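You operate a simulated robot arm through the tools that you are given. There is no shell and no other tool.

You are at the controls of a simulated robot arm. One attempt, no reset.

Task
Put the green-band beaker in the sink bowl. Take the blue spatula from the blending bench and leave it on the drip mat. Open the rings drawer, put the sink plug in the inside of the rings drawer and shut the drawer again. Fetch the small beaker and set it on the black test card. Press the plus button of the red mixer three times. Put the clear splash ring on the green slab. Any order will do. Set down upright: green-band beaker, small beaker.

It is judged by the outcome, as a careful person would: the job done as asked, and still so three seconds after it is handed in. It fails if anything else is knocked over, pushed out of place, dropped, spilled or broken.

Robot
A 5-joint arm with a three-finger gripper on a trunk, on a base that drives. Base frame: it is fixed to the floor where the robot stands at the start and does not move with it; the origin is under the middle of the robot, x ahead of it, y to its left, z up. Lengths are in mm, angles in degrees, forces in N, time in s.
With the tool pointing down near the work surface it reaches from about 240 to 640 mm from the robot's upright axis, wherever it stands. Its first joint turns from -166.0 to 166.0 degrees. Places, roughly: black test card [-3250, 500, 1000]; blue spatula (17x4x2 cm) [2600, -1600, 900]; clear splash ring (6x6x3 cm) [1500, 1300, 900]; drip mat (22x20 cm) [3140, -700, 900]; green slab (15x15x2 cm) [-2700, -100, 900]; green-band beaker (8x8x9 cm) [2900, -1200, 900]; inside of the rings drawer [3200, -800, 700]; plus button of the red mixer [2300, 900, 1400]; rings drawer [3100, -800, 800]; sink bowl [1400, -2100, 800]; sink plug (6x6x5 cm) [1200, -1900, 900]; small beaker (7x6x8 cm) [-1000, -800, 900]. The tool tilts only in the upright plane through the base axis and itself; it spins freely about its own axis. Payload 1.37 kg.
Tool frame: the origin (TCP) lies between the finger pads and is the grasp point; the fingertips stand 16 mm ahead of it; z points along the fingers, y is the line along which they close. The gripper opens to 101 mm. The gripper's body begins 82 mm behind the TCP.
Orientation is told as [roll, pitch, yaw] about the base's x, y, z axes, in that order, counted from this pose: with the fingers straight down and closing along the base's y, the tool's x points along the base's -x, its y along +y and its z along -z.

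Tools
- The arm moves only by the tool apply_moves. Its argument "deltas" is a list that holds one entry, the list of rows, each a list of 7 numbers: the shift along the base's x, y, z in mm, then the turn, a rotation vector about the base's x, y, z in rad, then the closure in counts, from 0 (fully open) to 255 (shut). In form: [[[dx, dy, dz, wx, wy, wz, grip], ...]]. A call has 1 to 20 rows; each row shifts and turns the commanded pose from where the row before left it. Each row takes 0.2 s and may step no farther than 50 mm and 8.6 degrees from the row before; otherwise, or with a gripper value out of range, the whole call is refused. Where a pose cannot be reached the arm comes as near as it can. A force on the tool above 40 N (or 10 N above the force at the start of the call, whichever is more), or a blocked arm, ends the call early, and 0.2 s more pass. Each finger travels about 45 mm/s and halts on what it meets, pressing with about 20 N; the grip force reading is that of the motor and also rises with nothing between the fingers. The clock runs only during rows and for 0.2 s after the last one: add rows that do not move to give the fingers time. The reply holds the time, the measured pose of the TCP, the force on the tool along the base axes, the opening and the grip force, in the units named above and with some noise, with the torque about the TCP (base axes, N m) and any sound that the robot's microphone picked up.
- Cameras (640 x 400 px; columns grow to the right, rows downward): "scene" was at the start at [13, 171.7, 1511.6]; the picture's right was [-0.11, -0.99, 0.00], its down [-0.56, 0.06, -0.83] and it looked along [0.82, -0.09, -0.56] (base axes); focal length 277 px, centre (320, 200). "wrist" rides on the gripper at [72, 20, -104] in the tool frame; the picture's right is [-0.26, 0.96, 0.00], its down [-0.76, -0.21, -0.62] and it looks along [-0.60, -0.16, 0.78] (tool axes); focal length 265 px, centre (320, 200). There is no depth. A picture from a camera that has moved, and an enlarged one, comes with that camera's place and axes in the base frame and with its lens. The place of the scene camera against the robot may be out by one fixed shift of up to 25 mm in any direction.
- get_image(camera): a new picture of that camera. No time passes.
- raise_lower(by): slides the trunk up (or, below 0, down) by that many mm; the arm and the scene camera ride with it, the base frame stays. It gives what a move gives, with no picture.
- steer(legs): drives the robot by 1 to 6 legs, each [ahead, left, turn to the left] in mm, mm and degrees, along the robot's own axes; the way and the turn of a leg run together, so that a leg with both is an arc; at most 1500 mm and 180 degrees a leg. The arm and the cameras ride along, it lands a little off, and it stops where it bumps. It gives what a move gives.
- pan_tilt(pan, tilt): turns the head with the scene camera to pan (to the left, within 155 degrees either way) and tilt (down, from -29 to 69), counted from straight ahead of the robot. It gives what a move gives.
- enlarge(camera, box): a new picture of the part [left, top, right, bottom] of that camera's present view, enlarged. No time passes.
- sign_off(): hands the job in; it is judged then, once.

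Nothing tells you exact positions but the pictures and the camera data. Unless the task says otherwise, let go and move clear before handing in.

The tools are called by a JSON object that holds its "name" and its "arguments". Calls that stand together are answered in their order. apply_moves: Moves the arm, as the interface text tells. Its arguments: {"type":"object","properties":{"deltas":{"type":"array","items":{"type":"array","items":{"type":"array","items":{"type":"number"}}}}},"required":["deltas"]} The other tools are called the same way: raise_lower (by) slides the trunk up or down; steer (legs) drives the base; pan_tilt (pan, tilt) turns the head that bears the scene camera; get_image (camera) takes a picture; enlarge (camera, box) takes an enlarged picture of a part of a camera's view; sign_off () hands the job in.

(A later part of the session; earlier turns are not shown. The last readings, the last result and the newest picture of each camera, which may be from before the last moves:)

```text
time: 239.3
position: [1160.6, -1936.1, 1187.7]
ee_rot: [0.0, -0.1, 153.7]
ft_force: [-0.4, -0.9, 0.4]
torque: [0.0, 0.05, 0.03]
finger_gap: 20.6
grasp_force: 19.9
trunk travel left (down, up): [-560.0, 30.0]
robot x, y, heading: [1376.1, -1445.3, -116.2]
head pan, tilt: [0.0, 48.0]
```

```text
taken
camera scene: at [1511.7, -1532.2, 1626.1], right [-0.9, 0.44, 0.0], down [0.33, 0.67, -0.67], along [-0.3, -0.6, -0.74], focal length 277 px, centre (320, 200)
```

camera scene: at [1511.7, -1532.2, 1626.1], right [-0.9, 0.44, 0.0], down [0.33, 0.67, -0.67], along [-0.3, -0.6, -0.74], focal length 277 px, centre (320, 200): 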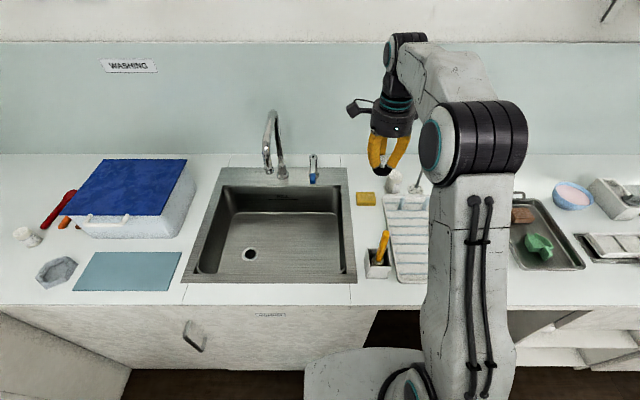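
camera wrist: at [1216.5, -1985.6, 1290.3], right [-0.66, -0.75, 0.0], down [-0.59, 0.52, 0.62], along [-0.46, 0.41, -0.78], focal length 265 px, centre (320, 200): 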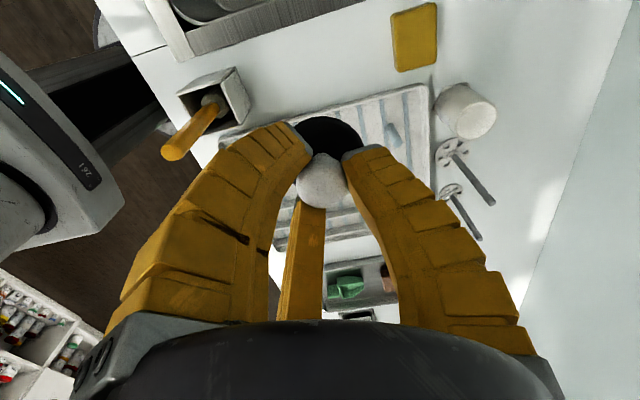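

The plug is held. I'll back out over the brush at this height, turn, and drive over to the open drawer.

{"name": "steer", "arguments": {"legs": [[-400, 0, 0], [0, 0, 90], [0, 960, 0], [300, 0, 0]]}}

{"name": "pan_tilt", "arguments": {"pan": 0, "tilt": 45}}

{"name": "get_image", "arguments": {"camera": "scene"}}

{"name": "get_image", "arguments": {"camera": "wrist"}}

```text
time: 251.8
position: [2758.2, -605.8, 1186.9]
ee_rot: [0.0, 0.0, -118.2]
ft_force: [-0.2, 0.5, 0.0]
torque: [0.0, 0.05, 0.02]
finger_gap: 20.0
grasp_force: 20.0
trunk travel left (down, up): [-560.0, 30.0]
robot x, y, heading: [2273.1, -371.7, -28.1]
head pan, tilt: [0.0, 48.0]
```

```text
time: 252.4
position: [2758.1, -604.8, 1186.9]
ee_rot: [0.0, 0.0, -118.2]
ft_force: [0.3, 0.2, -0.1]
torque: [0.01, 0.03, -0.03]
finger_gap: 20.0
grasp_force: 20.0
trunk travel left (down, up): [-560.0, 30.0]
robot x, y, heading: [2273.6, -372.7, -28.2]
head pan, tilt: [0.0, 45.0]
```

```text
taken
camera scene: at [2359.6, -221.5, 1630.3], right [-0.47, -0.88, 0.0], down [-0.62, 0.33, -0.71], along [0.62, -0.33, -0.71], focal length 277 px, centre (320, 200)
```

scene: 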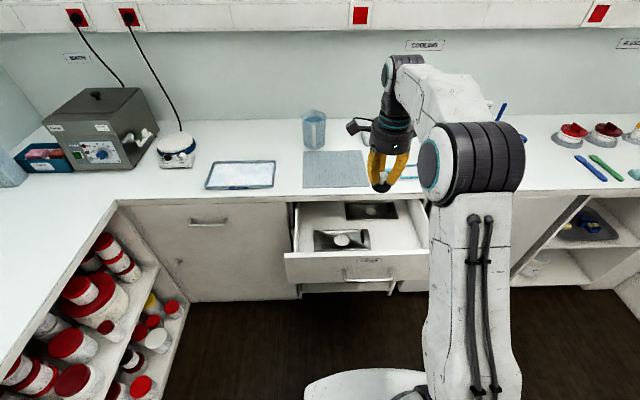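

```text
taken
camera wrist: at [2808.3, -550.1, 1290.4], right [0.72, -0.69, 0.0], down [-0.54, -0.57, 0.62], along [-0.43, -0.45, -0.78], focal length 265 px, centre (320, 200)
```

wrist: 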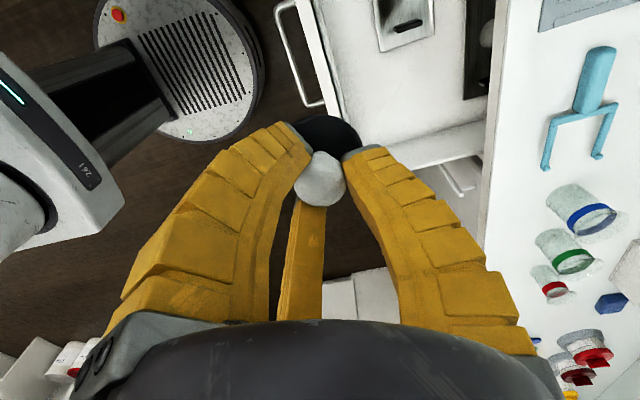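

I can see into the drawer: it holds some flat pieces on the left and at the back, with free space on the right. I'll zoom in.

{"name": "enlarge", "arguments": {"camera": "scene", "box": [270, 180, 450, 300]}}

{"name": "enlarge", "arguments": {"camera": "wrist", "box": [260, 0, 520, 200]}}

```text
3.33 times, centred on (360, 240) of scene
camera zoom: at [2359.6, -221.5, 1630.3], right [-0.47, -0.88, 0.0], down [-0.62, 0.33, -0.71], along [0.62, -0.33, -0.71], focal length 924 px, centre (187, 67)
```

zoom: 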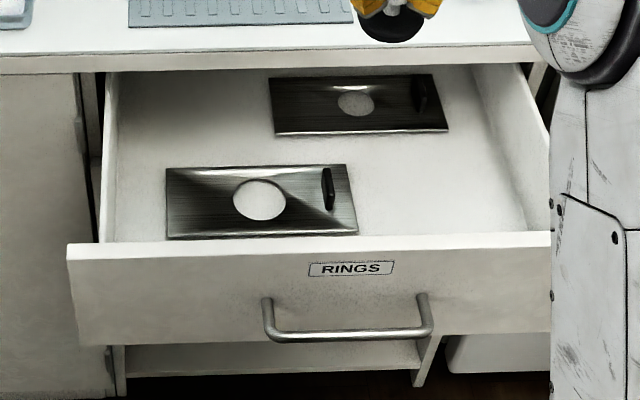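

```text
2.00 times, centred on (390, 100) of wrist
camera zoom: at [2808.3, -550.1, 1290.4], right [0.72, -0.69, 0.0], down [-0.54, -0.57, 0.62], along [-0.43, -0.45, -0.78], focal length 531 px, centre (180, 400)
```

zoom: 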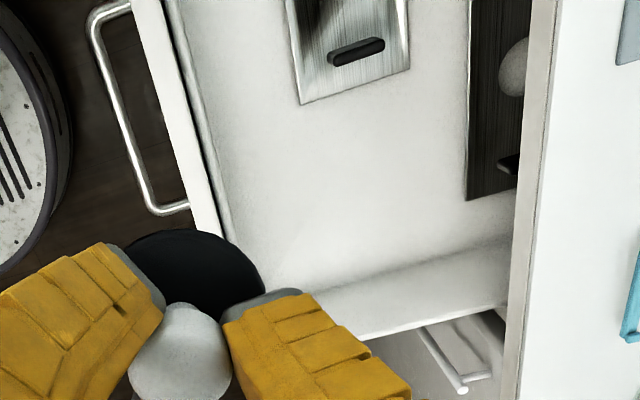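

The free space in the drawer is right-front, around (2791, -766). I'll reposition the base so that spot is straight ahead at comfortable reach.

{"name": "steer", "arguments": {"legs": [[172, -117, 1.6]]}}

{"name": "apply_moves", "arguments": {"deltas": [[[-10, 2, 0, 0, 0, 0, 220], [-20, 3, 0, 0, 0, 0, 220], [-20, 3, 0, 0, 0, 0, 220], [-20, 2, 0, 0, 0, 0, 220], [0, 0, 0, 0, 0, 0, 220]]]}}

{"name": "get_image", "arguments": {"camera": "wrist"}}

{"name": "get_image", "arguments": {"camera": "scene"}}

```text
time: 254.0
position: [2862.4, -775.0, 1186.5]
ee_rot: [0.0, 0.0, -116.7]
ft_force: [0.2, 1.3, -0.8]
torque: [0.04, 0.02, 0.02]
finger_gap: 19.8
grasp_force: 20.3
trunk travel left (down, up): [-560.0, 30.0]
robot x, y, heading: [2371.1, -556.2, -26.4]
head pan, tilt: [0.0, 45.0]
```

```text
time: 255.2
position: [2792.5, -763.9, 1186.8]
ee_rot: [0.0, 0.0, -116.6]
ft_force: [0.1, -0.1, -0.3]
torque: [0.03, 0.0, 0.0]
finger_gap: 20.0
grasp_force: 20.4
trunk travel left (down, up): [-560.0, 30.0]
robot x, y, heading: [2370.7, -553.0, -26.6]
head pan, tilt: [0.0, 45.0]
```

```text
taken
camera wrist: at [2841.4, -707.8, 1289.9], right [0.74, -0.67, 0.0], down [-0.52, -0.58, 0.62], along [-0.41, -0.46, -0.78], focal length 265 px, centre (320, 200)
```

wrist: 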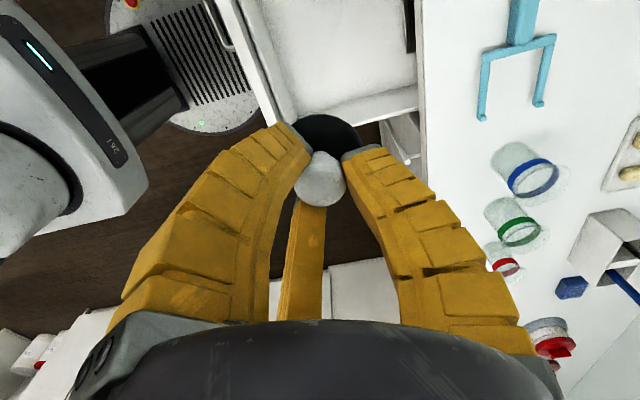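

```text
taken
camera scene: at [2453.3, -402.6, 1630.3], right [-0.45, -0.89, 0.0], down [-0.63, 0.32, -0.71], along [0.63, -0.32, -0.71], focal length 277 px, centre (320, 200)
```

scene: 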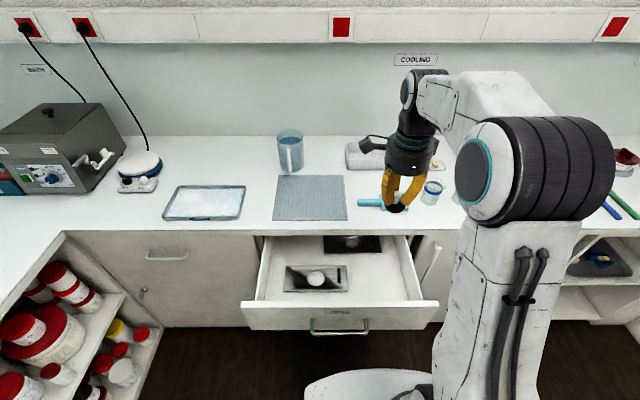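

The landing spot below the TCP is free drawer floor, clear of the ring plates. Lowering the trunk in stages.

{"name": "raise_lower", "arguments": {"by": -300}}

{"name": "get_image", "arguments": {"camera": "wrist"}}

{"name": "get_image", "arguments": {"camera": "scene"}}

```text
time: 258.2
position: [2791.4, -762.7, 887.7]
ee_rot: [-0.1, 0.0, -116.6]
ft_force: [-0.2, 0.4, 0.4]
torque: [-0.01, 0.0, -0.01]
finger_gap: 19.6
grasp_force: 19.9
trunk travel left (down, up): [-260.0, 330.0]
robot x, y, heading: [2370.2, -556.9, -26.8]
head pan, tilt: [0.0, 45.0]
```

```text
taken
camera wrist: at [2841.3, -707.7, 990.2], right [0.74, -0.67, 0.0], down [-0.52, -0.58, 0.62], along [-0.41, -0.46, -0.78], focal length 265 px, centre (320, 200)
```

wrist: 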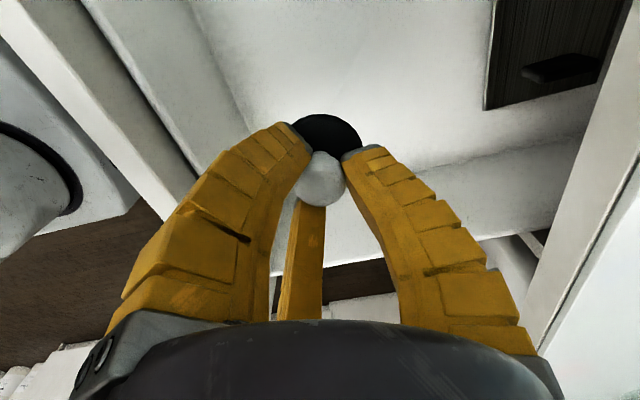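

```text
taken
camera scene: at [2452.9, -402.5, 1330.3], right [-0.45, -0.89, 0.0], down [-0.63, 0.32, -0.71], along [0.63, -0.32, -0.71], focal length 277 px, centre (320, 200)
```

scene: 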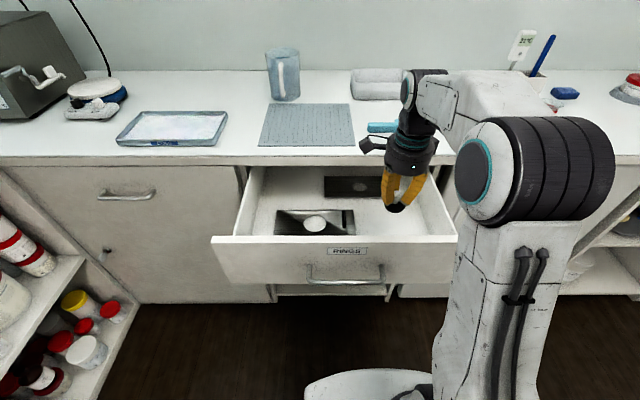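

{"name": "raise_lower", "arguments": {"by": -85}}

{"name": "get_image", "arguments": {"camera": "wrist"}}

{"name": "enlarge", "arguments": {"camera": "scene", "box": [220, 80, 460, 240]}}

```text
time: 259.4
position: [2793.2, -763.9, 802.1]
ee_rot: [0.0, 0.1, -116.6]
ft_force: [0.0, 0.1, -1.0]
torque: [0.01, -0.01, 0.05]
finger_gap: 19.7
grasp_force: 20.0
trunk travel left (down, up): [-174.0, 416.0]
robot x, y, heading: [2370.2, -555.0, -26.6]
head pan, tilt: [0.0, 45.0]
```

```text
taken
camera wrist: at [2841.3, -707.7, 905.2], right [0.74, -0.67, 0.0], down [-0.52, -0.58, 0.62], along [-0.41, -0.46, -0.78], focal length 265 px, centre (320, 200)
```

wrist: 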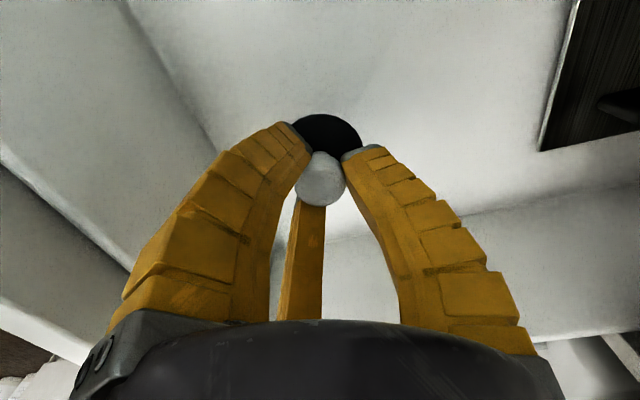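

```text
2.50 times, centred on (340, 160) of scene
camera zoom: at [2452.9, -402.5, 1245.3], right [-0.45, -0.89, 0.0], down [-0.63, 0.32, -0.71], along [0.63, -0.32, -0.71], focal length 693 px, centre (270, 300)
```

zoom: 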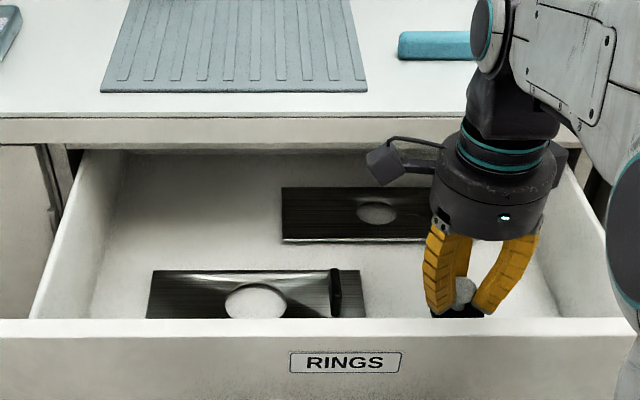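

{"name": "raise_lower", "arguments": {"by": -20}}

{"name": "raise_lower", "arguments": {"by": -8}}

{"name": "raise_lower", "arguments": {"by": -5}}

{"name": "enlarge", "arguments": {"camera": "scene", "box": [220, 80, 460, 240]}}

```text
time: 260.1
position: [2792.0, -763.7, 782.2]
ee_rot: [0.0, 0.0, -116.6]
ft_force: [0.0, -0.5, -0.2]
torque: [-0.02, -0.01, 0.0]
finger_gap: 19.7
grasp_force: 19.8
trunk travel left (down, up): [-154.0, 436.0]
robot x, y, heading: [2371.2, -561.1, -26.5]
head pan, tilt: [0.0, 45.0]
```

```text
time: 260.7
position: [2793.0, -763.7, 774.8]
ee_rot: [0.0, 0.1, -116.6]
ft_force: [0.2, -0.1, -0.8]
torque: [0.05, 0.01, -0.01]
finger_gap: 19.9
grasp_force: 20.4
trunk travel left (down, up): [-146.0, 444.0]
robot x, y, heading: [2372.8, -555.6, -26.6]
head pan, tilt: [0.0, 45.0]
```

```text
time: 261.2
position: [2792.7, -763.9, 769.0]
ee_rot: [0.0, 0.0, -116.6]
ft_force: [0.0, -0.9, -1.0]
torque: [-0.01, 0.01, -0.01]
finger_gap: 19.8
grasp_force: 21.0
trunk travel left (down, up): [-142.0, 448.0]
robot x, y, heading: [2370.8, -556.7, -26.4]
head pan, tilt: [0.0, 45.0]
```

```text
2.50 times, centred on (340, 160) of scene
camera zoom: at [2453.0, -402.5, 1212.3], right [-0.45, -0.89, 0.0], down [-0.63, 0.32, -0.71], along [0.63, -0.32, -0.71], focal length 693 px, centre (270, 300)
```

zoom: 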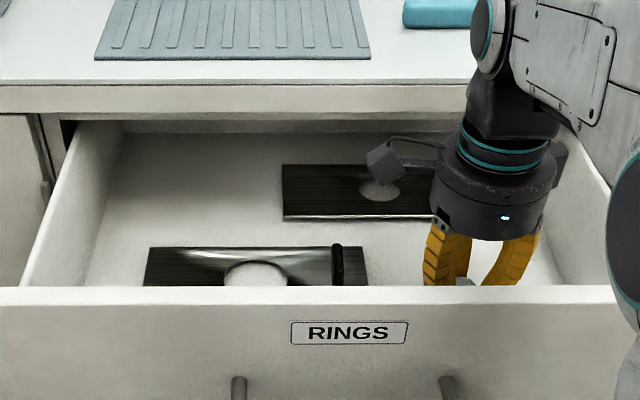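

No contact yet; continuing in small steps.

{"name": "raise_lower", "arguments": {"by": -6}}

{"name": "raise_lower", "arguments": {"by": -5}}

{"name": "raise_lower", "arguments": {"by": -4}}

```text
time: 261.8
position: [2793.3, -763.3, 762.3]
ee_rot: [0.0, 0.0, -116.6]
ft_force: [0.1, 0.1, -0.1]
torque: [0.04, 0.03, 0.04]
finger_gap: 19.6
grasp_force: 20.1
trunk travel left (down, up): [-135.0, 454.0]
robot x, y, heading: [2370.1, -556.5, -26.5]
head pan, tilt: [0.0, 45.0]
```

```text
time: 262.3
position: [2792.3, -764.1, 759.2]
ee_rot: [0.1, -0.1, -116.5]
ft_force: [-0.3, -1.0, 6.6]
torque: [0.1, -0.03, -0.01]
finger_gap: 21.9
grasp_force: 20.2
trunk travel left (down, up): [-130.0, 460.0]
robot x, y, heading: [2365.4, -557.6, -26.4]
head pan, tilt: [0.0, 45.0]
```

```text
time: 262.8
position: [2790.7, -764.3, 756.3]
ee_rot: [0.4, -0.1, -116.6]
ft_force: [-3.2, -5.3, 17.7]
torque: [-0.09, -0.04, -0.06]
finger_gap: 26.5
grasp_force: 20.1
trunk travel left (down, up): [-126.0, 464.0]
robot x, y, heading: [2369.7, -554.7, -26.5]
head pan, tilt: [0.0, 45.0]
```

The plug rests on the drawer floor. I'll ease up slightly, open and rise out.

{"name": "raise_lower", "arguments": {"by": 3}}

{"name": "apply_moves", "arguments": {"deltas": [[[0, 0, 0, 0, 0, 0, 150], [0, 0, 0, 0, 0, 0, 110], [0, 0, 0, 0, 0, 0, 100], [0, 0, 0, 0, 0, 0, 100], [0, 0, 0, 0, 0, 0, 100]]]}}

{"name": "get_image", "arguments": {"camera": "wrist"}}

```text
time: 263.4
position: [2791.6, -764.6, 757.9]
ee_rot: [0.0, 0.1, -116.6]
ft_force: [-3.0, -4.8, 9.6]
torque: [0.04, 0.04, -0.02]
finger_gap: 24.2
grasp_force: 19.9
trunk travel left (down, up): [-129.0, 460.0]
robot x, y, heading: [2371.4, -559.0, -26.3]
head pan, tilt: [0.0, 45.0]
```

```text
time: 264.6
position: [2793.2, -763.8, 757.3]
ee_rot: [0.0, 0.0, -116.5]
ft_force: [-0.1, 0.0, -0.3]
torque: [0.0, -0.02, -0.02]
finger_gap: 64.5
grasp_force: 2.1
trunk travel left (down, up): [-129.0, 460.0]
robot x, y, heading: [2370.3, -554.4, -26.3]
head pan, tilt: [0.0, 45.0]
```

```text
taken
camera wrist: at [2841.3, -707.7, 860.2], right [0.74, -0.67, 0.0], down [-0.52, -0.58, 0.62], along [-0.41, -0.46, -0.78], focal length 265 px, centre (320, 200)
```

wrist: 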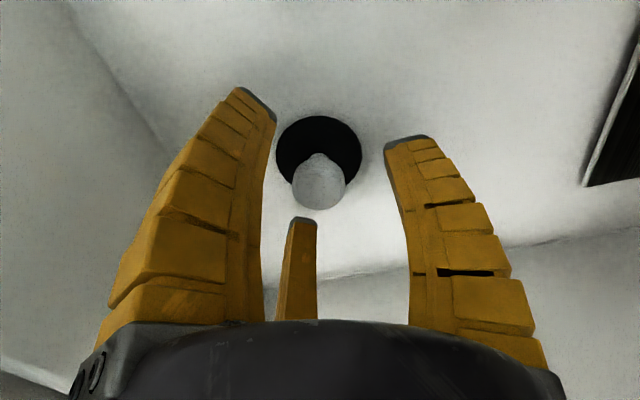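

The plug stands in the drawer. I'll rise out, back off, and set the hand horizontal with fist closed to push the drawer shut.

{"name": "raise_lower", "arguments": {"by": 250}}

{"name": "steer", "arguments": {"legs": [[-220, 130, 0]]}}

{"name": "apply_moves", "arguments": {"deltas": [[[4, -2, 0, -0.0637, -0.1278, 0, 255], [4, -2, 0, -0.0637, -0.1278, 0, 255], [4, -2, 0, -0.0637, -0.1278, 0, 255], [4, -2, 0, -0.0637, -0.1278, 0, 255], [4, -2, 0, -0.0637, -0.1278, 0, 255], [4, -2, 0, -0.0637, -0.1278, 0, 255], [4, -2, 0, -0.0637, -0.1278, 0, 255], [4, -2, 0, -0.0637, -0.1278, 0, 255], [4, -2, 0, -0.0637, -0.1278, 0, 255], [4, -2, 0, -0.0637, -0.1278, 0, 255], [4, -2, 0, -0.0637, -0.1278, 0, 255], [0, 0, 0, 0, 0, 0, 255]]]}}

{"name": "get_image", "arguments": {"camera": "scene"}}

```text
time: 267.1
position: [2792.3, -763.8, 1007.2]
ee_rot: [0.0, 0.0, -116.6]
ft_force: [0.2, 0.0, 0.1]
torque: [0.02, 0.0, 0.0]
finger_gap: 64.9
grasp_force: 2.8
trunk travel left (down, up): [-379.0, 211.0]
robot x, y, heading: [2369.7, -557.3, -26.8]
head pan, tilt: [0.0, 45.0]
```

```text
time: 269.0
position: [2655.4, -551.2, 1007.5]
ee_rot: [0.1, 0.0, -116.4]
ft_force: [-0.5, 0.4, -0.7]
torque: [-0.01, 0.02, -0.02]
finger_gap: 64.5
grasp_force: 2.2
trunk travel left (down, up): [-379.0, 211.0]
robot x, y, heading: [2236.5, -344.7, -26.4]
head pan, tilt: [0.0, 45.0]
```

```text
time: 271.6
position: [2717.4, -586.3, 1012.4]
ee_rot: [89.9, -0.1, -116.5]
ft_force: [1.6, 0.1, -0.2]
torque: [0.0, -0.01, -0.03]
finger_gap: 0.0
grasp_force: 19.4
out of reach, approached as far as the arm can: row 9, 10, 11
trunk travel left (down, up): [-379.0, 211.0]
robot x, y, heading: [2234.8, -343.4, -26.3]
head pan, tilt: [0.0, 45.0]
```

```text
taken
camera scene: at [2314.0, -191.0, 1450.3], right [-0.44, -0.9, 0.0], down [-0.63, 0.31, -0.71], along [0.63, -0.31, -0.71], focal length 277 px, centre (320, 200)
```

scene: 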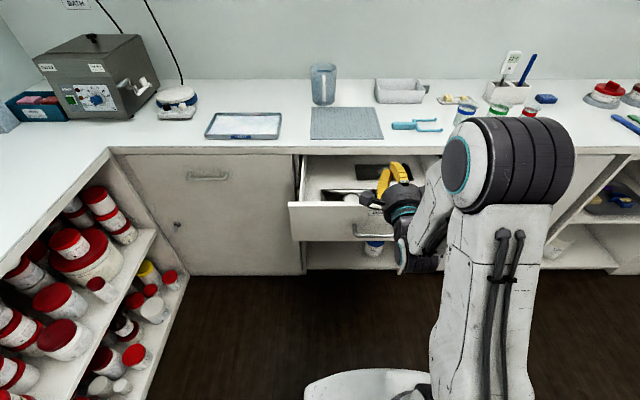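

Now back off a bit, lower to just above the handle's height, and look.

{"name": "steer", "arguments": {"legs": [[-130, 0, 0]]}}

{"name": "raise_lower", "arguments": {"by": -187}}

{"name": "get_image", "arguments": {"camera": "scene"}}

{"name": "get_image", "arguments": {"camera": "wrist"}}

```text
time: 272.9
position: [2598.2, -528.2, 1013.2]
ee_rot: [90.0, -0.1, -116.5]
ft_force: [-0.9, -0.3, 0.3]
torque: [-0.01, 0.01, 0.01]
finger_gap: 0.3
grasp_force: 19.9
trunk travel left (down, up): [-379.0, 211.0]
robot x, y, heading: [2113.8, -286.6, -26.4]
head pan, tilt: [0.0, 45.0]
```

```text
time: 274.9
position: [2599.7, -528.6, 826.7]
ee_rot: [90.0, -0.1, -116.5]
ft_force: [0.1, 0.0, 0.0]
torque: [-0.03, -0.01, 0.02]
finger_gap: 0.0
grasp_force: 20.3
trunk travel left (down, up): [-192.0, 398.0]
robot x, y, heading: [2115.5, -288.9, -26.3]
head pan, tilt: [0.0, 45.0]
```

```text
taken
camera scene: at [2196.0, -132.5, 1263.3], right [-0.44, -0.9, 0.0], down [-0.63, 0.31, -0.71], along [0.63, -0.31, -0.71], focal length 277 px, centre (320, 200)
```

scene: 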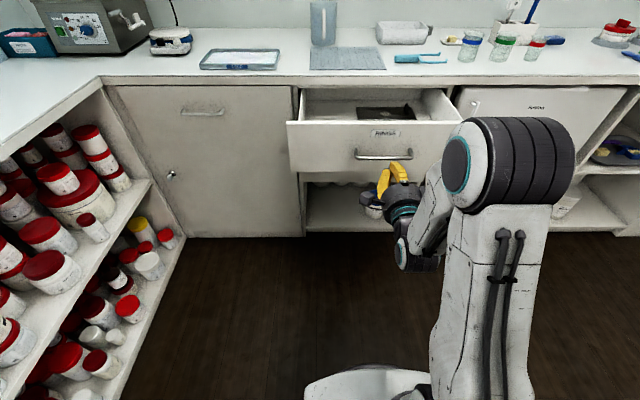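

```text
taken
camera wrist: at [2537.0, -416.6, 844.9], right [-0.12, -0.24, 0.96], down [-0.89, -0.4, -0.21], along [0.43, -0.89, -0.16], focal length 265 px, centre (320, 200)
```

wrist: 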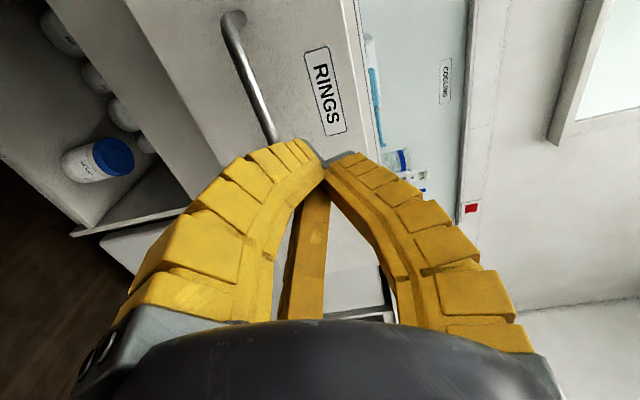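

The fist points at the RINGS label above the handle. I'll drive ahead to push the drawer in.

{"name": "steer", "arguments": {"legs": [[130, 0, 0], [150, 0, 0]]}}

{"name": "get_image", "arguments": {"camera": "scene"}}

```text
time: 277.2
position: [2854.3, -656.0, 826.8]
ee_rot: [90.0, 0.0, -116.6]
ft_force: [-0.4, -0.9, 1.1]
torque: [-0.03, 0.0, -0.03]
finger_gap: 0.1
grasp_force: 28.0
trunk travel left (down, up): [-192.0, 398.0]
robot x, y, heading: [2367.8, -415.0, -26.4]
head pan, tilt: [0.0, 45.0]
```

```text
taken
camera scene: at [2450.3, -259.1, 1263.3], right [-0.45, -0.89, 0.0], down [-0.63, 0.32, -0.71], along [0.63, -0.32, -0.71], focal length 277 px, centre (320, 200)
```

scene: 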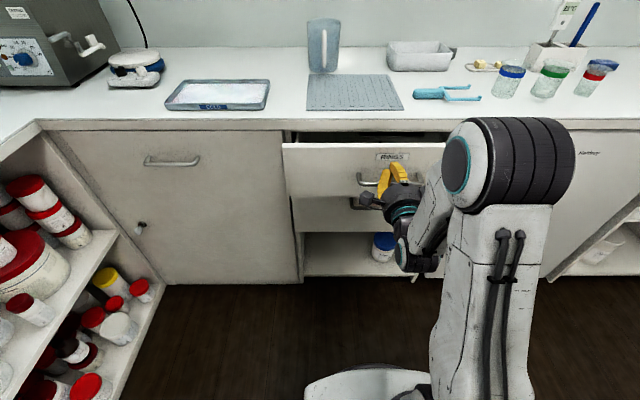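

It is closing; about 100 mm left.

{"name": "steer", "arguments": {"legs": [[78, 0, 0]]}}

{"name": "get_image", "arguments": {"camera": "scene"}}

```text
time: 278.2
position: [2923.6, -690.7, 827.5]
ee_rot: [90.0, -0.1, -116.6]
ft_force: [0.0, 0.3, -0.4]
torque: [0.01, 0.01, -0.03]
finger_gap: 0.0
grasp_force: 28.5
trunk travel left (down, up): [-192.0, 398.0]
robot x, y, heading: [2439.8, -444.4, -26.4]
head pan, tilt: [0.0, 45.0]
```

```text
taken
camera scene: at [2521.3, -294.5, 1263.3], right [-0.45, -0.89, 0.0], down [-0.63, 0.32, -0.71], along [0.63, -0.32, -0.71], focal length 277 px, centre (320, 200)
```

scene: 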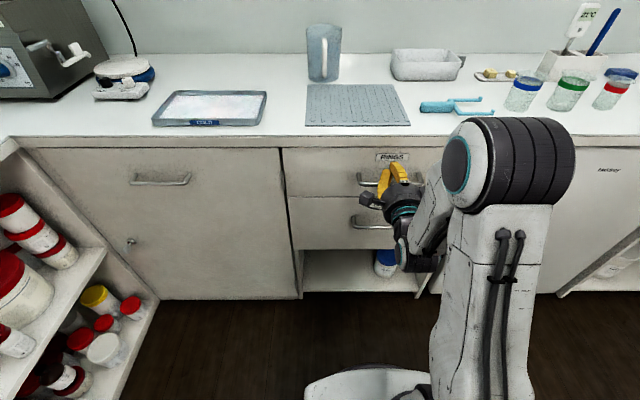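

{"name": "enlarge", "arguments": {"camera": "scene", "box": [260, 110, 460, 260]}}

{"name": "apply_moves", "arguments": {"deltas": [[[7, -3.5, 0, 0, 0, 0, 255], [7, -3.5, 0, 0, 0, 0, 255], [0, 0, 0, 0, 0, 0, 255]]]}}

{"name": "enlarge", "arguments": {"camera": "scene", "box": [260, 110, 460, 260]}}

```text
2.67 times, centred on (360, 185) of scene
camera zoom: at [2521.3, -294.5, 1263.3], right [-0.45, -0.89, 0.0], down [-0.63, 0.32, -0.71], along [0.63, -0.32, -0.71], focal length 740 px, centre (213, 240)
```

zoom: 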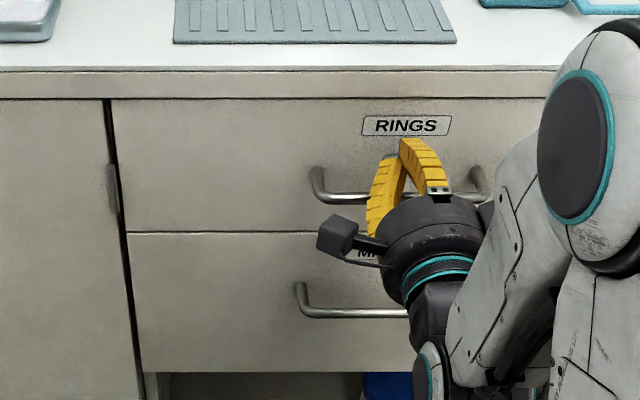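

```text
time: 279.1
position: [2938.0, -699.0, 826.2]
ee_rot: [90.0, -0.1, -116.6]
ft_force: [0.1, 0.6, 0.7]
torque: [-0.01, 0.0, -0.01]
finger_gap: 0.0
grasp_force: 28.1
trunk travel left (down, up): [-192.0, 398.0]
robot x, y, heading: [2438.6, -447.8, -26.4]
head pan, tilt: [0.0, 45.0]
```

```text
2.67 times, centred on (360, 185) of scene
camera zoom: at [2521.4, -294.6, 1263.3], right [-0.45, -0.89, 0.0], down [-0.63, 0.32, -0.71], along [0.63, -0.32, -0.71], focal length 740 px, centre (213, 240)
```

zoom: 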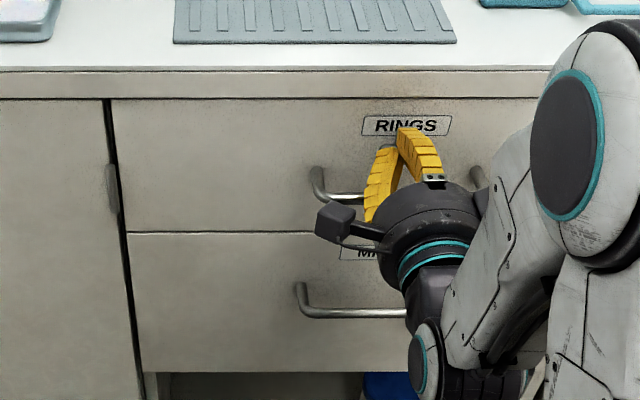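

The drawer already looks flush. I'll press on until I feel it, to be sure it is fully shut.

{"name": "apply_moves", "arguments": {"deltas": [[[5, -2.5, 0, 0, 0, 0, 255], [5, -2.5, 0, 0, 0, 0, 255], [4, -2, 0, 0, 0, 0, 255], [0, 0, 0, 0, 0, 0, 255]]]}}

{"name": "apply_moves", "arguments": {"deltas": [[[4, -2, 0, 0, 0, 0, 255], [0, 0, 0, 0, 0, 0, 255]]]}}

```text
time: 280.1
position: [2951.6, -704.7, 826.9]
ee_rot: [90.0, 0.0, -116.6]
ft_force: [0.6, -0.4, 0.3]
torque: [-0.06, 0.01, 0.03]
finger_gap: 0.0
grasp_force: 28.1
trunk travel left (down, up): [-192.0, 398.0]
robot x, y, heading: [2438.2, -448.4, -26.5]
head pan, tilt: [0.0, 45.0]
```

```text
time: 280.6
position: [2955.4, -705.6, 827.2]
ee_rot: [89.9, -0.2, -116.5]
ft_force: [-0.2, -0.5, -0.6]
torque: [-0.01, -0.02, 0.03]
finger_gap: 0.0
grasp_force: 27.9
trunk travel left (down, up): [-192.0, 398.0]
robot x, y, heading: [2437.6, -447.2, -26.6]
head pan, tilt: [0.0, 45.0]
```

{"name": "apply_moves", "arguments": {"deltas": [[[4, -2, 0, 0, 0, 0, 255], [0, 0, 0, 0, 0, 0, 255]]]}}

{"name": "apply_moves", "arguments": {"deltas": [[[4, -2, 0, 0, 0, 0, 255], [0, 0, 0, 0, 0, 0, 255]]]}}

{"name": "get_image", "arguments": {"camera": "wrist"}}

```text
time: 281.2
position: [2959.0, -707.4, 826.3]
ee_rot: [90.0, -0.1, -116.6]
ft_force: [-12.0, 4.5, -0.8]
torque: [0.02, 0.0, 0.02]
finger_gap: 5.9
grasp_force: 27.9
trunk travel left (down, up): [-192.0, 398.0]
robot x, y, heading: [2439.9, -450.1, -26.4]
head pan, tilt: [0.0, 45.0]
```

```text
time: 281.9
position: [2959.9, -710.6, 828.2]
ee_rot: [89.9, -0.2, -116.5]
ft_force: [-30.6, 14.9, -2.5]
torque: [-0.01, 0.0, 0.03]
finger_gap: 6.1
grasp_force: 28.2
trunk travel left (down, up): [-192.0, 398.0]
robot x, y, heading: [2439.7, -449.0, -26.4]
head pan, tilt: [0.0, 45.0]
```

```text
taken
camera wrist: at [2899.2, -597.6, 845.1], right [-0.12, -0.24, 0.96], down [-0.89, -0.4, -0.21], along [0.43, -0.89, -0.16], focal length 265 px, centre (320, 200)
```

wrist: 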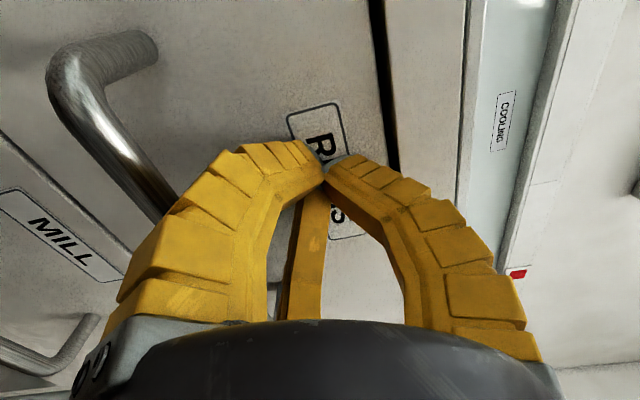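

34 N against a closed drawer: fully shut. I'll back away, raise the trunk and fold the hand down.

{"name": "steer", "arguments": {"legs": [[-350, 0, 0]]}}

{"name": "raise_lower", "arguments": {"by": 280}}

{"name": "apply_moves", "arguments": {"deltas": [[[-9, 4, 0, 0.0637, 0.1278, 0, 0], [-9, 4, 0, 0.0637, 0.1278, 0, 0], [-9, 4, 0, 0.0637, 0.1278, 0, 0], [-9, 4, 0, 0.0637, 0.1278, 0, 0], [-9, 4, 0, 0.0637, 0.1278, 0, 0], [-9, 4, 0, 0.0637, 0.1278, 0, 0], [-9, 4, 0, 0.0637, 0.1278, 0, 0], [-9, 4, 0, 0.0637, 0.1278, 0, 0], [-9, 4, 0, 0.0637, 0.1278, 0, 0], [-9, 4, 0, 0.0637, 0.1278, 0, 0], [-9, 4, 0, 0.0637, 0.1278, 0, 0], [0, 0, 0, 0, 0, 0, 0]]]}}

{"name": "pan_tilt", "arguments": {"pan": -30, "tilt": 30}}

{"name": "get_image", "arguments": {"camera": "scene"}}

```text
time: 284.1
position: [2652.7, -559.1, 827.2]
ee_rot: [90.1, -0.1, -116.8]
ft_force: [0.0, 0.2, 0.0]
torque: [-0.02, 0.0, -0.02]
finger_gap: 0.1
grasp_force: 28.1
trunk travel left (down, up): [-192.0, 398.0]
robot x, y, heading: [2126.1, -292.2, -26.8]
head pan, tilt: [0.0, 45.0]
```

```text
time: 286.9
position: [2653.3, -558.6, 1107.6]
ee_rot: [89.9, -0.1, -117.0]
ft_force: [0.3, 0.2, 0.1]
torque: [0.01, -0.02, 0.0]
finger_gap: 0.0
grasp_force: 28.1
trunk travel left (down, up): [-472.0, 118.0]
robot x, y, heading: [2130.5, -291.7, -26.8]
head pan, tilt: [0.0, 45.0]
```

```text
time: 289.5
position: [2552.6, -514.1, 1106.3]
ee_rot: [0.0, 0.1, -116.4]
ft_force: [0.7, -0.1, -0.7]
torque: [0.01, 0.01, 0.0]
finger_gap: 100.9
grasp_force: 0.1
trunk travel left (down, up): [-472.0, 118.0]
robot x, y, heading: [2125.9, -293.0, -26.7]
head pan, tilt: [0.0, 45.0]
```

```text
time: 290.5
position: [2553.1, -513.6, 1105.8]
ee_rot: [0.0, 0.1, -116.4]
ft_force: [0.8, -0.7, 0.7]
torque: [0.03, -0.01, 0.01]
finger_gap: 100.7
grasp_force: 0.1
trunk travel left (down, up): [-472.0, 118.0]
robot x, y, heading: [2130.0, -291.6, -27.1]
head pan, tilt: [-30.0, 30.0]
```

```text
taken
camera scene: at [2189.0, -178.1, 1565.9], right [-0.84, -0.55, 0.0], down [-0.27, 0.42, -0.87], along [0.47, -0.72, -0.5], focal length 277 px, centre (320, 200)
```

scene: 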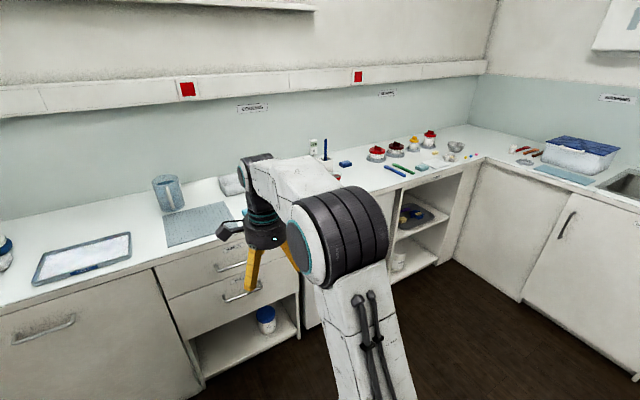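

Drawer shut. Now on to the blue spatula on the blending bench, to my right.

{"name": "steer", "arguments": {"legs": [[0, -955, 0.4], [350, 0, 0]]}}

{"name": "pan_tilt", "arguments": {"pan": 0, "tilt": 40}}

{"name": "get_image", "arguments": {"camera": "scene"}}

{"name": "get_image", "arguments": {"camera": "wrist"}}

```text
time: 297.3
position: [2438.2, -1516.6, 1106.0]
ee_rot: [0.0, 0.0, -116.1]
ft_force: [-0.2, 0.3, -0.8]
torque: [0.02, 0.05, -0.03]
finger_gap: 100.6
grasp_force: 0.0
trunk travel left (down, up): [-472.0, 118.0]
robot x, y, heading: [2014.7, -1296.3, -26.5]
head pan, tilt: [-30.0, 30.0]
```

```text
time: 298.3
position: [2437.9, -1515.5, 1105.8]
ee_rot: [0.0, 0.0, -116.1]
ft_force: [-0.2, 0.2, 0.4]
torque: [-0.02, -0.01, 0.0]
finger_gap: 100.5
grasp_force: 0.0
trunk travel left (down, up): [-472.0, 118.0]
robot x, y, heading: [2013.2, -1294.4, -26.7]
head pan, tilt: [0.0, 40.0]
```

```text
taken
camera scene: at [2097.9, -1144.7, 1550.6], right [-0.45, -0.89, 0.0], down [-0.57, 0.29, -0.77], along [0.69, -0.34, -0.64], focal length 277 px, centre (320, 200)
```

scene: 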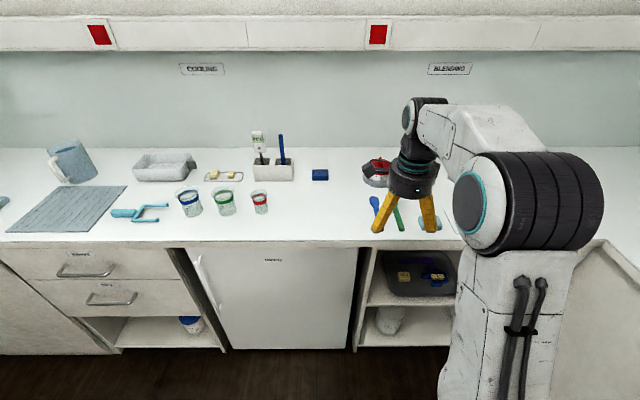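

```text
taken
camera wrist: at [2486.0, -1459.4, 1209.2], right [0.75, -0.66, 0.0], down [-0.52, -0.59, 0.62], along [-0.41, -0.47, -0.78], focal length 265 px, centre (320, 200)
```

wrist: 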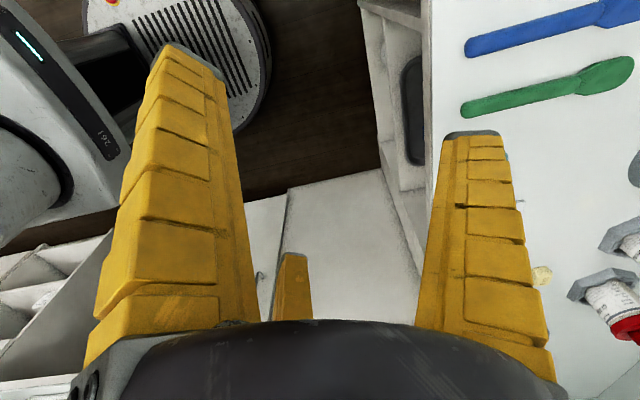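

The blue spatula lies nearly straight away from me, handle end toward the bench edge, with a green one about 62 mm to its right. I'll spin the hand so the fingers close sideways, narrow the opening, and drive closer.

{"name": "apply_moves", "arguments": {"deltas": [[[0, 0, 0, 0, 0, 0.1428, 130], [0, 0, 0, 0, 0, 0.1428, 130], [0, 0, 0, 0, 0, 0.1428, 130], [0, 0, 0, 0, 0, 0.1428, 130], [0, 0, 0, 0, 0, 0.1428, 130], [0, 0, 0, 0, 0, 0.1428, 130], [0, 0, 0, 0, 0, 0.1428, 130], [0, 0, 0, 0, 0, 0.1428, 130], [0, 0, 0, 0, 0, 0.1428, 130], [0, 0, 0, 0, 0, 0.1428, 130], [0, 0, 0, 0, 0, 0.1428, 130], [0, 0, 0, 0, 0, 0, 130]]]}}

{"name": "steer", "arguments": {"legs": [[190, 0, 0]]}}

{"name": "get_image", "arguments": {"camera": "wrist"}}

{"name": "enlarge", "arguments": {"camera": "scene", "box": [320, 120, 520, 260]}}

```text
time: 300.9
position: [2438.5, -1517.1, 1105.8]
ee_rot: [-0.1, 0.1, -26.0]
ft_force: [0.1, -1.0, -0.5]
torque: [0.01, -0.01, 0.07]
finger_gap: 53.4
grasp_force: 2.8
trunk travel left (down, up): [-472.0, 118.0]
robot x, y, heading: [2012.7, -1294.4, -26.5]
head pan, tilt: [0.0, 40.0]
```

```text
time: 302.4
position: [2604.8, -1600.8, 1106.0]
ee_rot: [0.1, 0.0, -26.3]
ft_force: [0.9, 0.3, 0.8]
torque: [-0.03, 0.04, -0.01]
finger_gap: 53.6
grasp_force: 2.8
trunk travel left (down, up): [-472.0, 118.0]
robot x, y, heading: [2179.9, -1378.5, -26.8]
head pan, tilt: [0.0, 40.0]
```

```text
taken
camera wrist: at [2548.7, -1551.4, 1208.3], right [0.66, 0.75, 0.0], down [0.59, -0.52, 0.62], along [0.46, -0.41, -0.78], focal length 265 px, centre (320, 200)
```

wrist: 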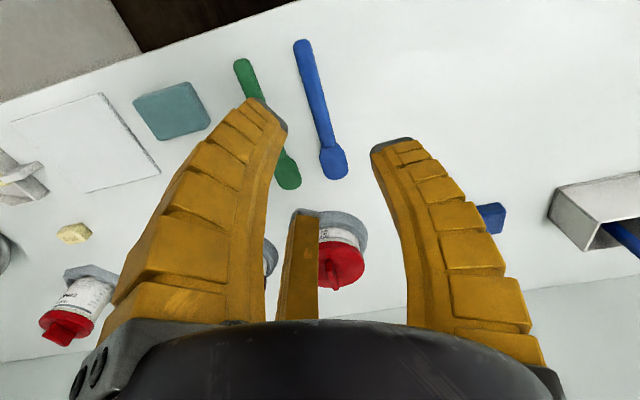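

```text
2.86 times, centred on (420, 190) of scene
camera zoom: at [2266.5, -1229.2, 1550.5], right [-0.45, -0.89, 0.0], down [-0.57, 0.29, -0.77], along [0.68, -0.34, -0.64], focal length 792 px, centre (34, 229)
```

zoom: 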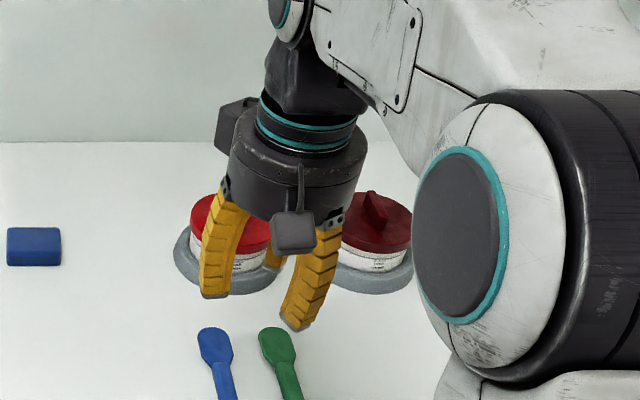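

I've got the spatula's line: it runs under my TCP, centre about 45 mm further out. I'll lower the trunk 70 mm and position above it.

{"name": "raise_lower", "arguments": {"by": -80}}

{"name": "apply_moves", "arguments": {"deltas": [[[18, -15, -10, 0, 0, 0, 130], [17, -15, -20, 0, 0, 0, 130], [0, 0, -20, 0, 0, 0, 130], [0, 0, 0, 0, 0, 0, 130]]]}}

{"name": "get_image", "arguments": {"camera": "wrist"}}

```text
time: 303.6
position: [2605.5, -1599.9, 1025.7]
ee_rot: [0.0, 0.0, -26.4]
ft_force: [0.1, -0.3, -0.4]
torque: [0.01, -0.01, 0.02]
finger_gap: 53.5
grasp_force: 3.0
trunk travel left (down, up): [-392.0, 198.0]
robot x, y, heading: [2173.7, -1381.5, -26.6]
head pan, tilt: [0.0, 40.0]
```

```text
time: 304.6
position: [2640.4, -1630.5, 976.3]
ee_rot: [0.0, -0.1, -26.3]
ft_force: [-0.1, -0.3, -0.3]
torque: [0.01, -0.02, 0.0]
finger_gap: 53.5
grasp_force: 3.0
trunk travel left (down, up): [-392.0, 198.0]
robot x, y, heading: [2181.8, -1381.3, -26.6]
head pan, tilt: [0.0, 40.0]
```

```text
taken
camera wrist: at [2583.6, -1580.7, 1079.3], right [0.66, 0.75, 0.0], down [0.59, -0.52, 0.62], along [0.46, -0.41, -0.78], focal length 265 px, centre (320, 200)
```

wrist: 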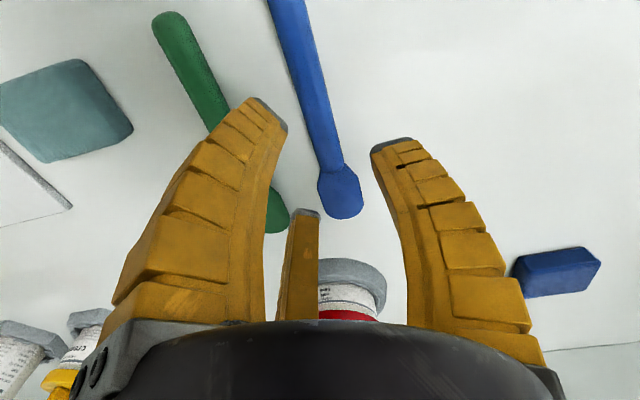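

Centred on the handle. Descending to grip.

{"name": "apply_moves", "arguments": {"deltas": [[[0, 0, -25, 0, 0, 0, 130], [0, 0, -20, 0, 0, 0, 130], [0, 0, -12, 0, 0, 0, 130], [0, 0, 0, 0, 0, 0, 130], [0, 0, 0, 0, 0, 0, 255], [0, 0, 0, 0, 0, 0, 255], [0, 0, 0, 0, 0, 0, 255], [0, 0, 0, 0, 0, 0, 255], [0, 0, 0, 0, 0, 0, 255]]]}}

{"name": "get_image", "arguments": {"camera": "wrist"}}

```text
time: 306.6
position: [2640.4, -1630.9, 921.2]
ee_rot: [0.0, -0.1, -26.2]
ft_force: [0.6, 0.2, 4.2]
torque: [0.05, 0.03, 0.02]
finger_gap: 25.4
grasp_force: 20.0
trunk travel left (down, up): [-392.0, 198.0]
robot x, y, heading: [2174.4, -1377.7, -26.8]
head pan, tilt: [0.0, 40.0]
```

```text
taken
camera wrist: at [2583.3, -1580.9, 1022.5], right [0.66, 0.75, 0.0], down [0.59, -0.52, 0.62], along [0.46, -0.41, -0.78], focal length 265 px, centre (320, 200)
```

wrist: 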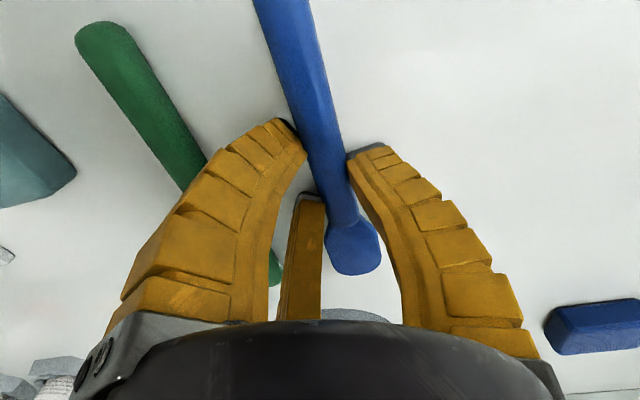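

Gripped at 25 mm. Lifting.

{"name": "apply_moves", "arguments": {"deltas": [[[0, 0, 15, 0, 0, 0, 255], [0, 0, 30, 0, 0, 0, 255], [0, 0, 40, 0, 0, 0, 255], [0, 0, 40, 0, 0, 0, 255], [0, 0, 40, 0, 0, 0, 255], [0, 0, 0, 0, 0, 0, 255]]]}}

{"name": "get_image", "arguments": {"camera": "wrist"}}

{"name": "get_image", "arguments": {"camera": "scene"}}

```text
time: 308.0
position: [2641.8, -1629.1, 1087.1]
ee_rot: [0.0, 0.0, -26.3]
ft_force: [-0.4, -0.2, 0.2]
torque: [0.01, 0.02, -0.03]
finger_gap: 24.5
grasp_force: 19.7
trunk travel left (down, up): [-392.0, 198.0]
robot x, y, heading: [2179.8, -1381.7, -26.7]
head pan, tilt: [0.0, 40.0]
```

```text
taken
camera wrist: at [2585.0, -1579.0, 1189.4], right [0.66, 0.75, 0.0], down [0.59, -0.52, 0.62], along [0.46, -0.41, -0.78], focal length 265 px, centre (320, 200)
```

wrist: 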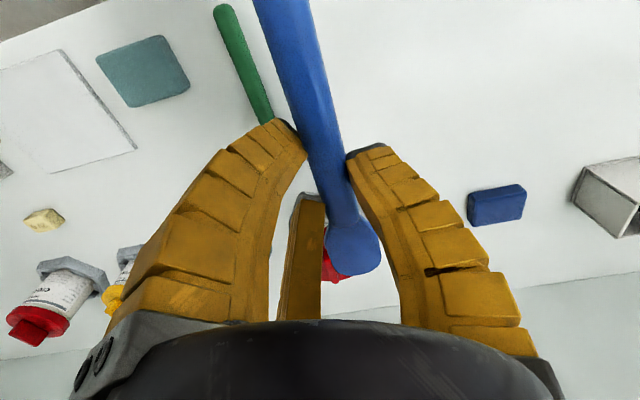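

```text
taken
camera scene: at [2265.5, -1228.8, 1470.5], right [-0.45, -0.89, 0.0], down [-0.57, 0.29, -0.77], along [0.68, -0.34, -0.64], focal length 277 px, centre (320, 200)
```

scene: 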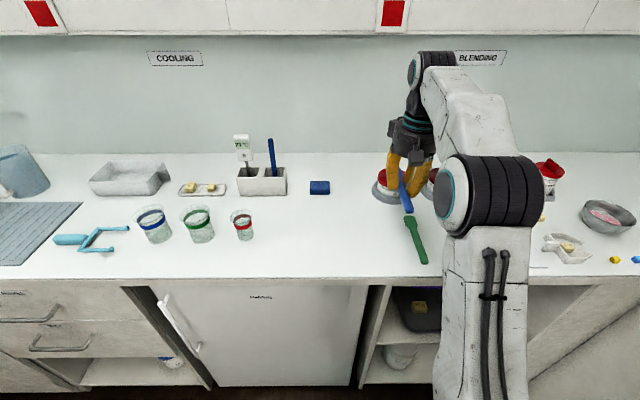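

Spatula held. I'll back off so the arm clears the bench, move left to the drip mat, and look.

{"name": "steer", "arguments": {"legs": [[-260, 0, 0], [0, 1037, 0]]}}

{"name": "pan_tilt", "arguments": {"pan": 0, "tilt": 40}}

{"name": "get_image", "arguments": {"camera": "scene"}}

{"name": "get_image", "arguments": {"camera": "wrist"}}

```text
time: 314.7
position: [2867.4, -596.5, 1086.1]
ee_rot: [0.0, -0.1, -25.8]
ft_force: [-0.1, 0.6, -0.3]
torque: [0.0, 0.0, -0.02]
finger_gap: 23.8
grasp_force: 20.1
trunk travel left (down, up): [-392.0, 198.0]
robot x, y, heading: [2405.6, -354.4, -26.4]
head pan, tilt: [0.0, 40.0]
```

```text
time: 315.3
position: [2867.8, -595.4, 1085.9]
ee_rot: [-0.1, 0.1, -26.0]
ft_force: [-0.2, -0.2, 0.3]
torque: [0.03, 0.0, 0.03]
finger_gap: 23.8
grasp_force: 19.9
trunk travel left (down, up): [-392.0, 198.0]
robot x, y, heading: [2405.9, -352.5, -26.2]
head pan, tilt: [0.0, 40.0]
```

```text
taken
camera scene: at [2489.3, -198.3, 1470.5], right [-0.44, -0.9, 0.0], down [-0.58, 0.28, -0.77], along [0.69, -0.34, -0.64], focal length 277 px, centre (320, 200)
```

scene: 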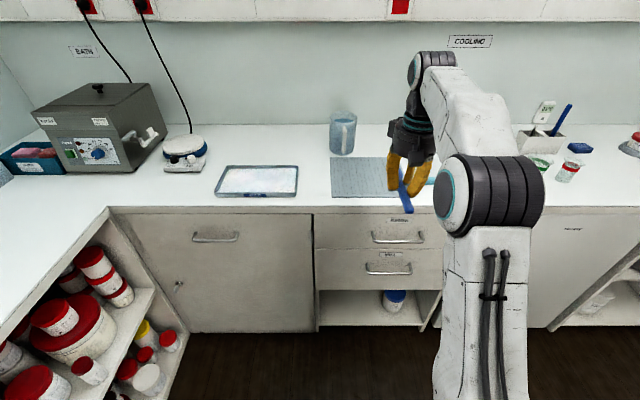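

```text
taken
camera wrist: at [2810.9, -546.7, 1189.0], right [0.66, 0.75, 0.0], down [0.59, -0.52, 0.62], along [0.47, -0.41, -0.78], focal length 265 px, centre (320, 200)
```

wrist: 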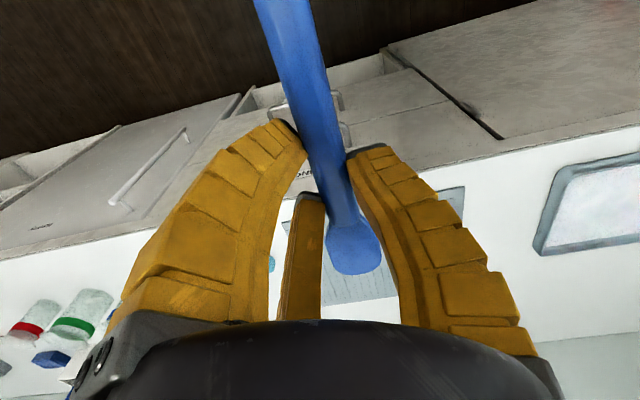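

The drip mat's centre is near (3120, -707), straight ahead. Driving in 250 mm.

{"name": "steer", "arguments": {"legs": [[250, 0, 0]]}}

{"name": "get_image", "arguments": {"camera": "wrist"}}

{"name": "get_image", "arguments": {"camera": "scene"}}

```text
time: 317.1
position: [3092.4, -707.1, 1084.1]
ee_rot: [0.0, 0.0, -25.9]
ft_force: [0.0, 0.0, -0.3]
torque: [0.02, -0.01, 0.02]
finger_gap: 23.9
grasp_force: 20.0
trunk travel left (down, up): [-392.0, 198.0]
robot x, y, heading: [2626.3, -462.8, -26.2]
head pan, tilt: [0.0, 40.0]
```

```text
taken
camera wrist: at [3035.9, -658.2, 1188.8], right [0.66, 0.75, 0.0], down [0.59, -0.52, 0.62], along [0.47, -0.41, -0.78], focal length 265 px, centre (320, 200)
```

wrist: 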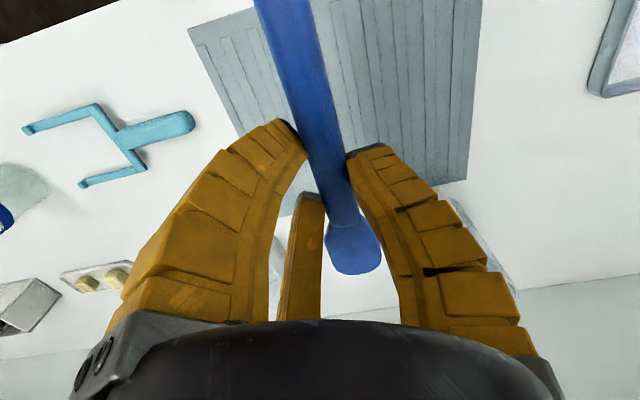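

```text
taken
camera scene: at [2714.4, -309.7, 1470.5], right [-0.44, -0.9, 0.0], down [-0.58, 0.29, -0.77], along [0.69, -0.34, -0.64], focal length 277 px, centre (320, 200)
```

scene: 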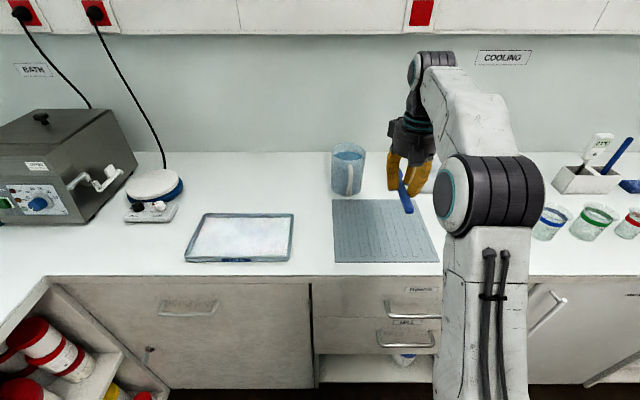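

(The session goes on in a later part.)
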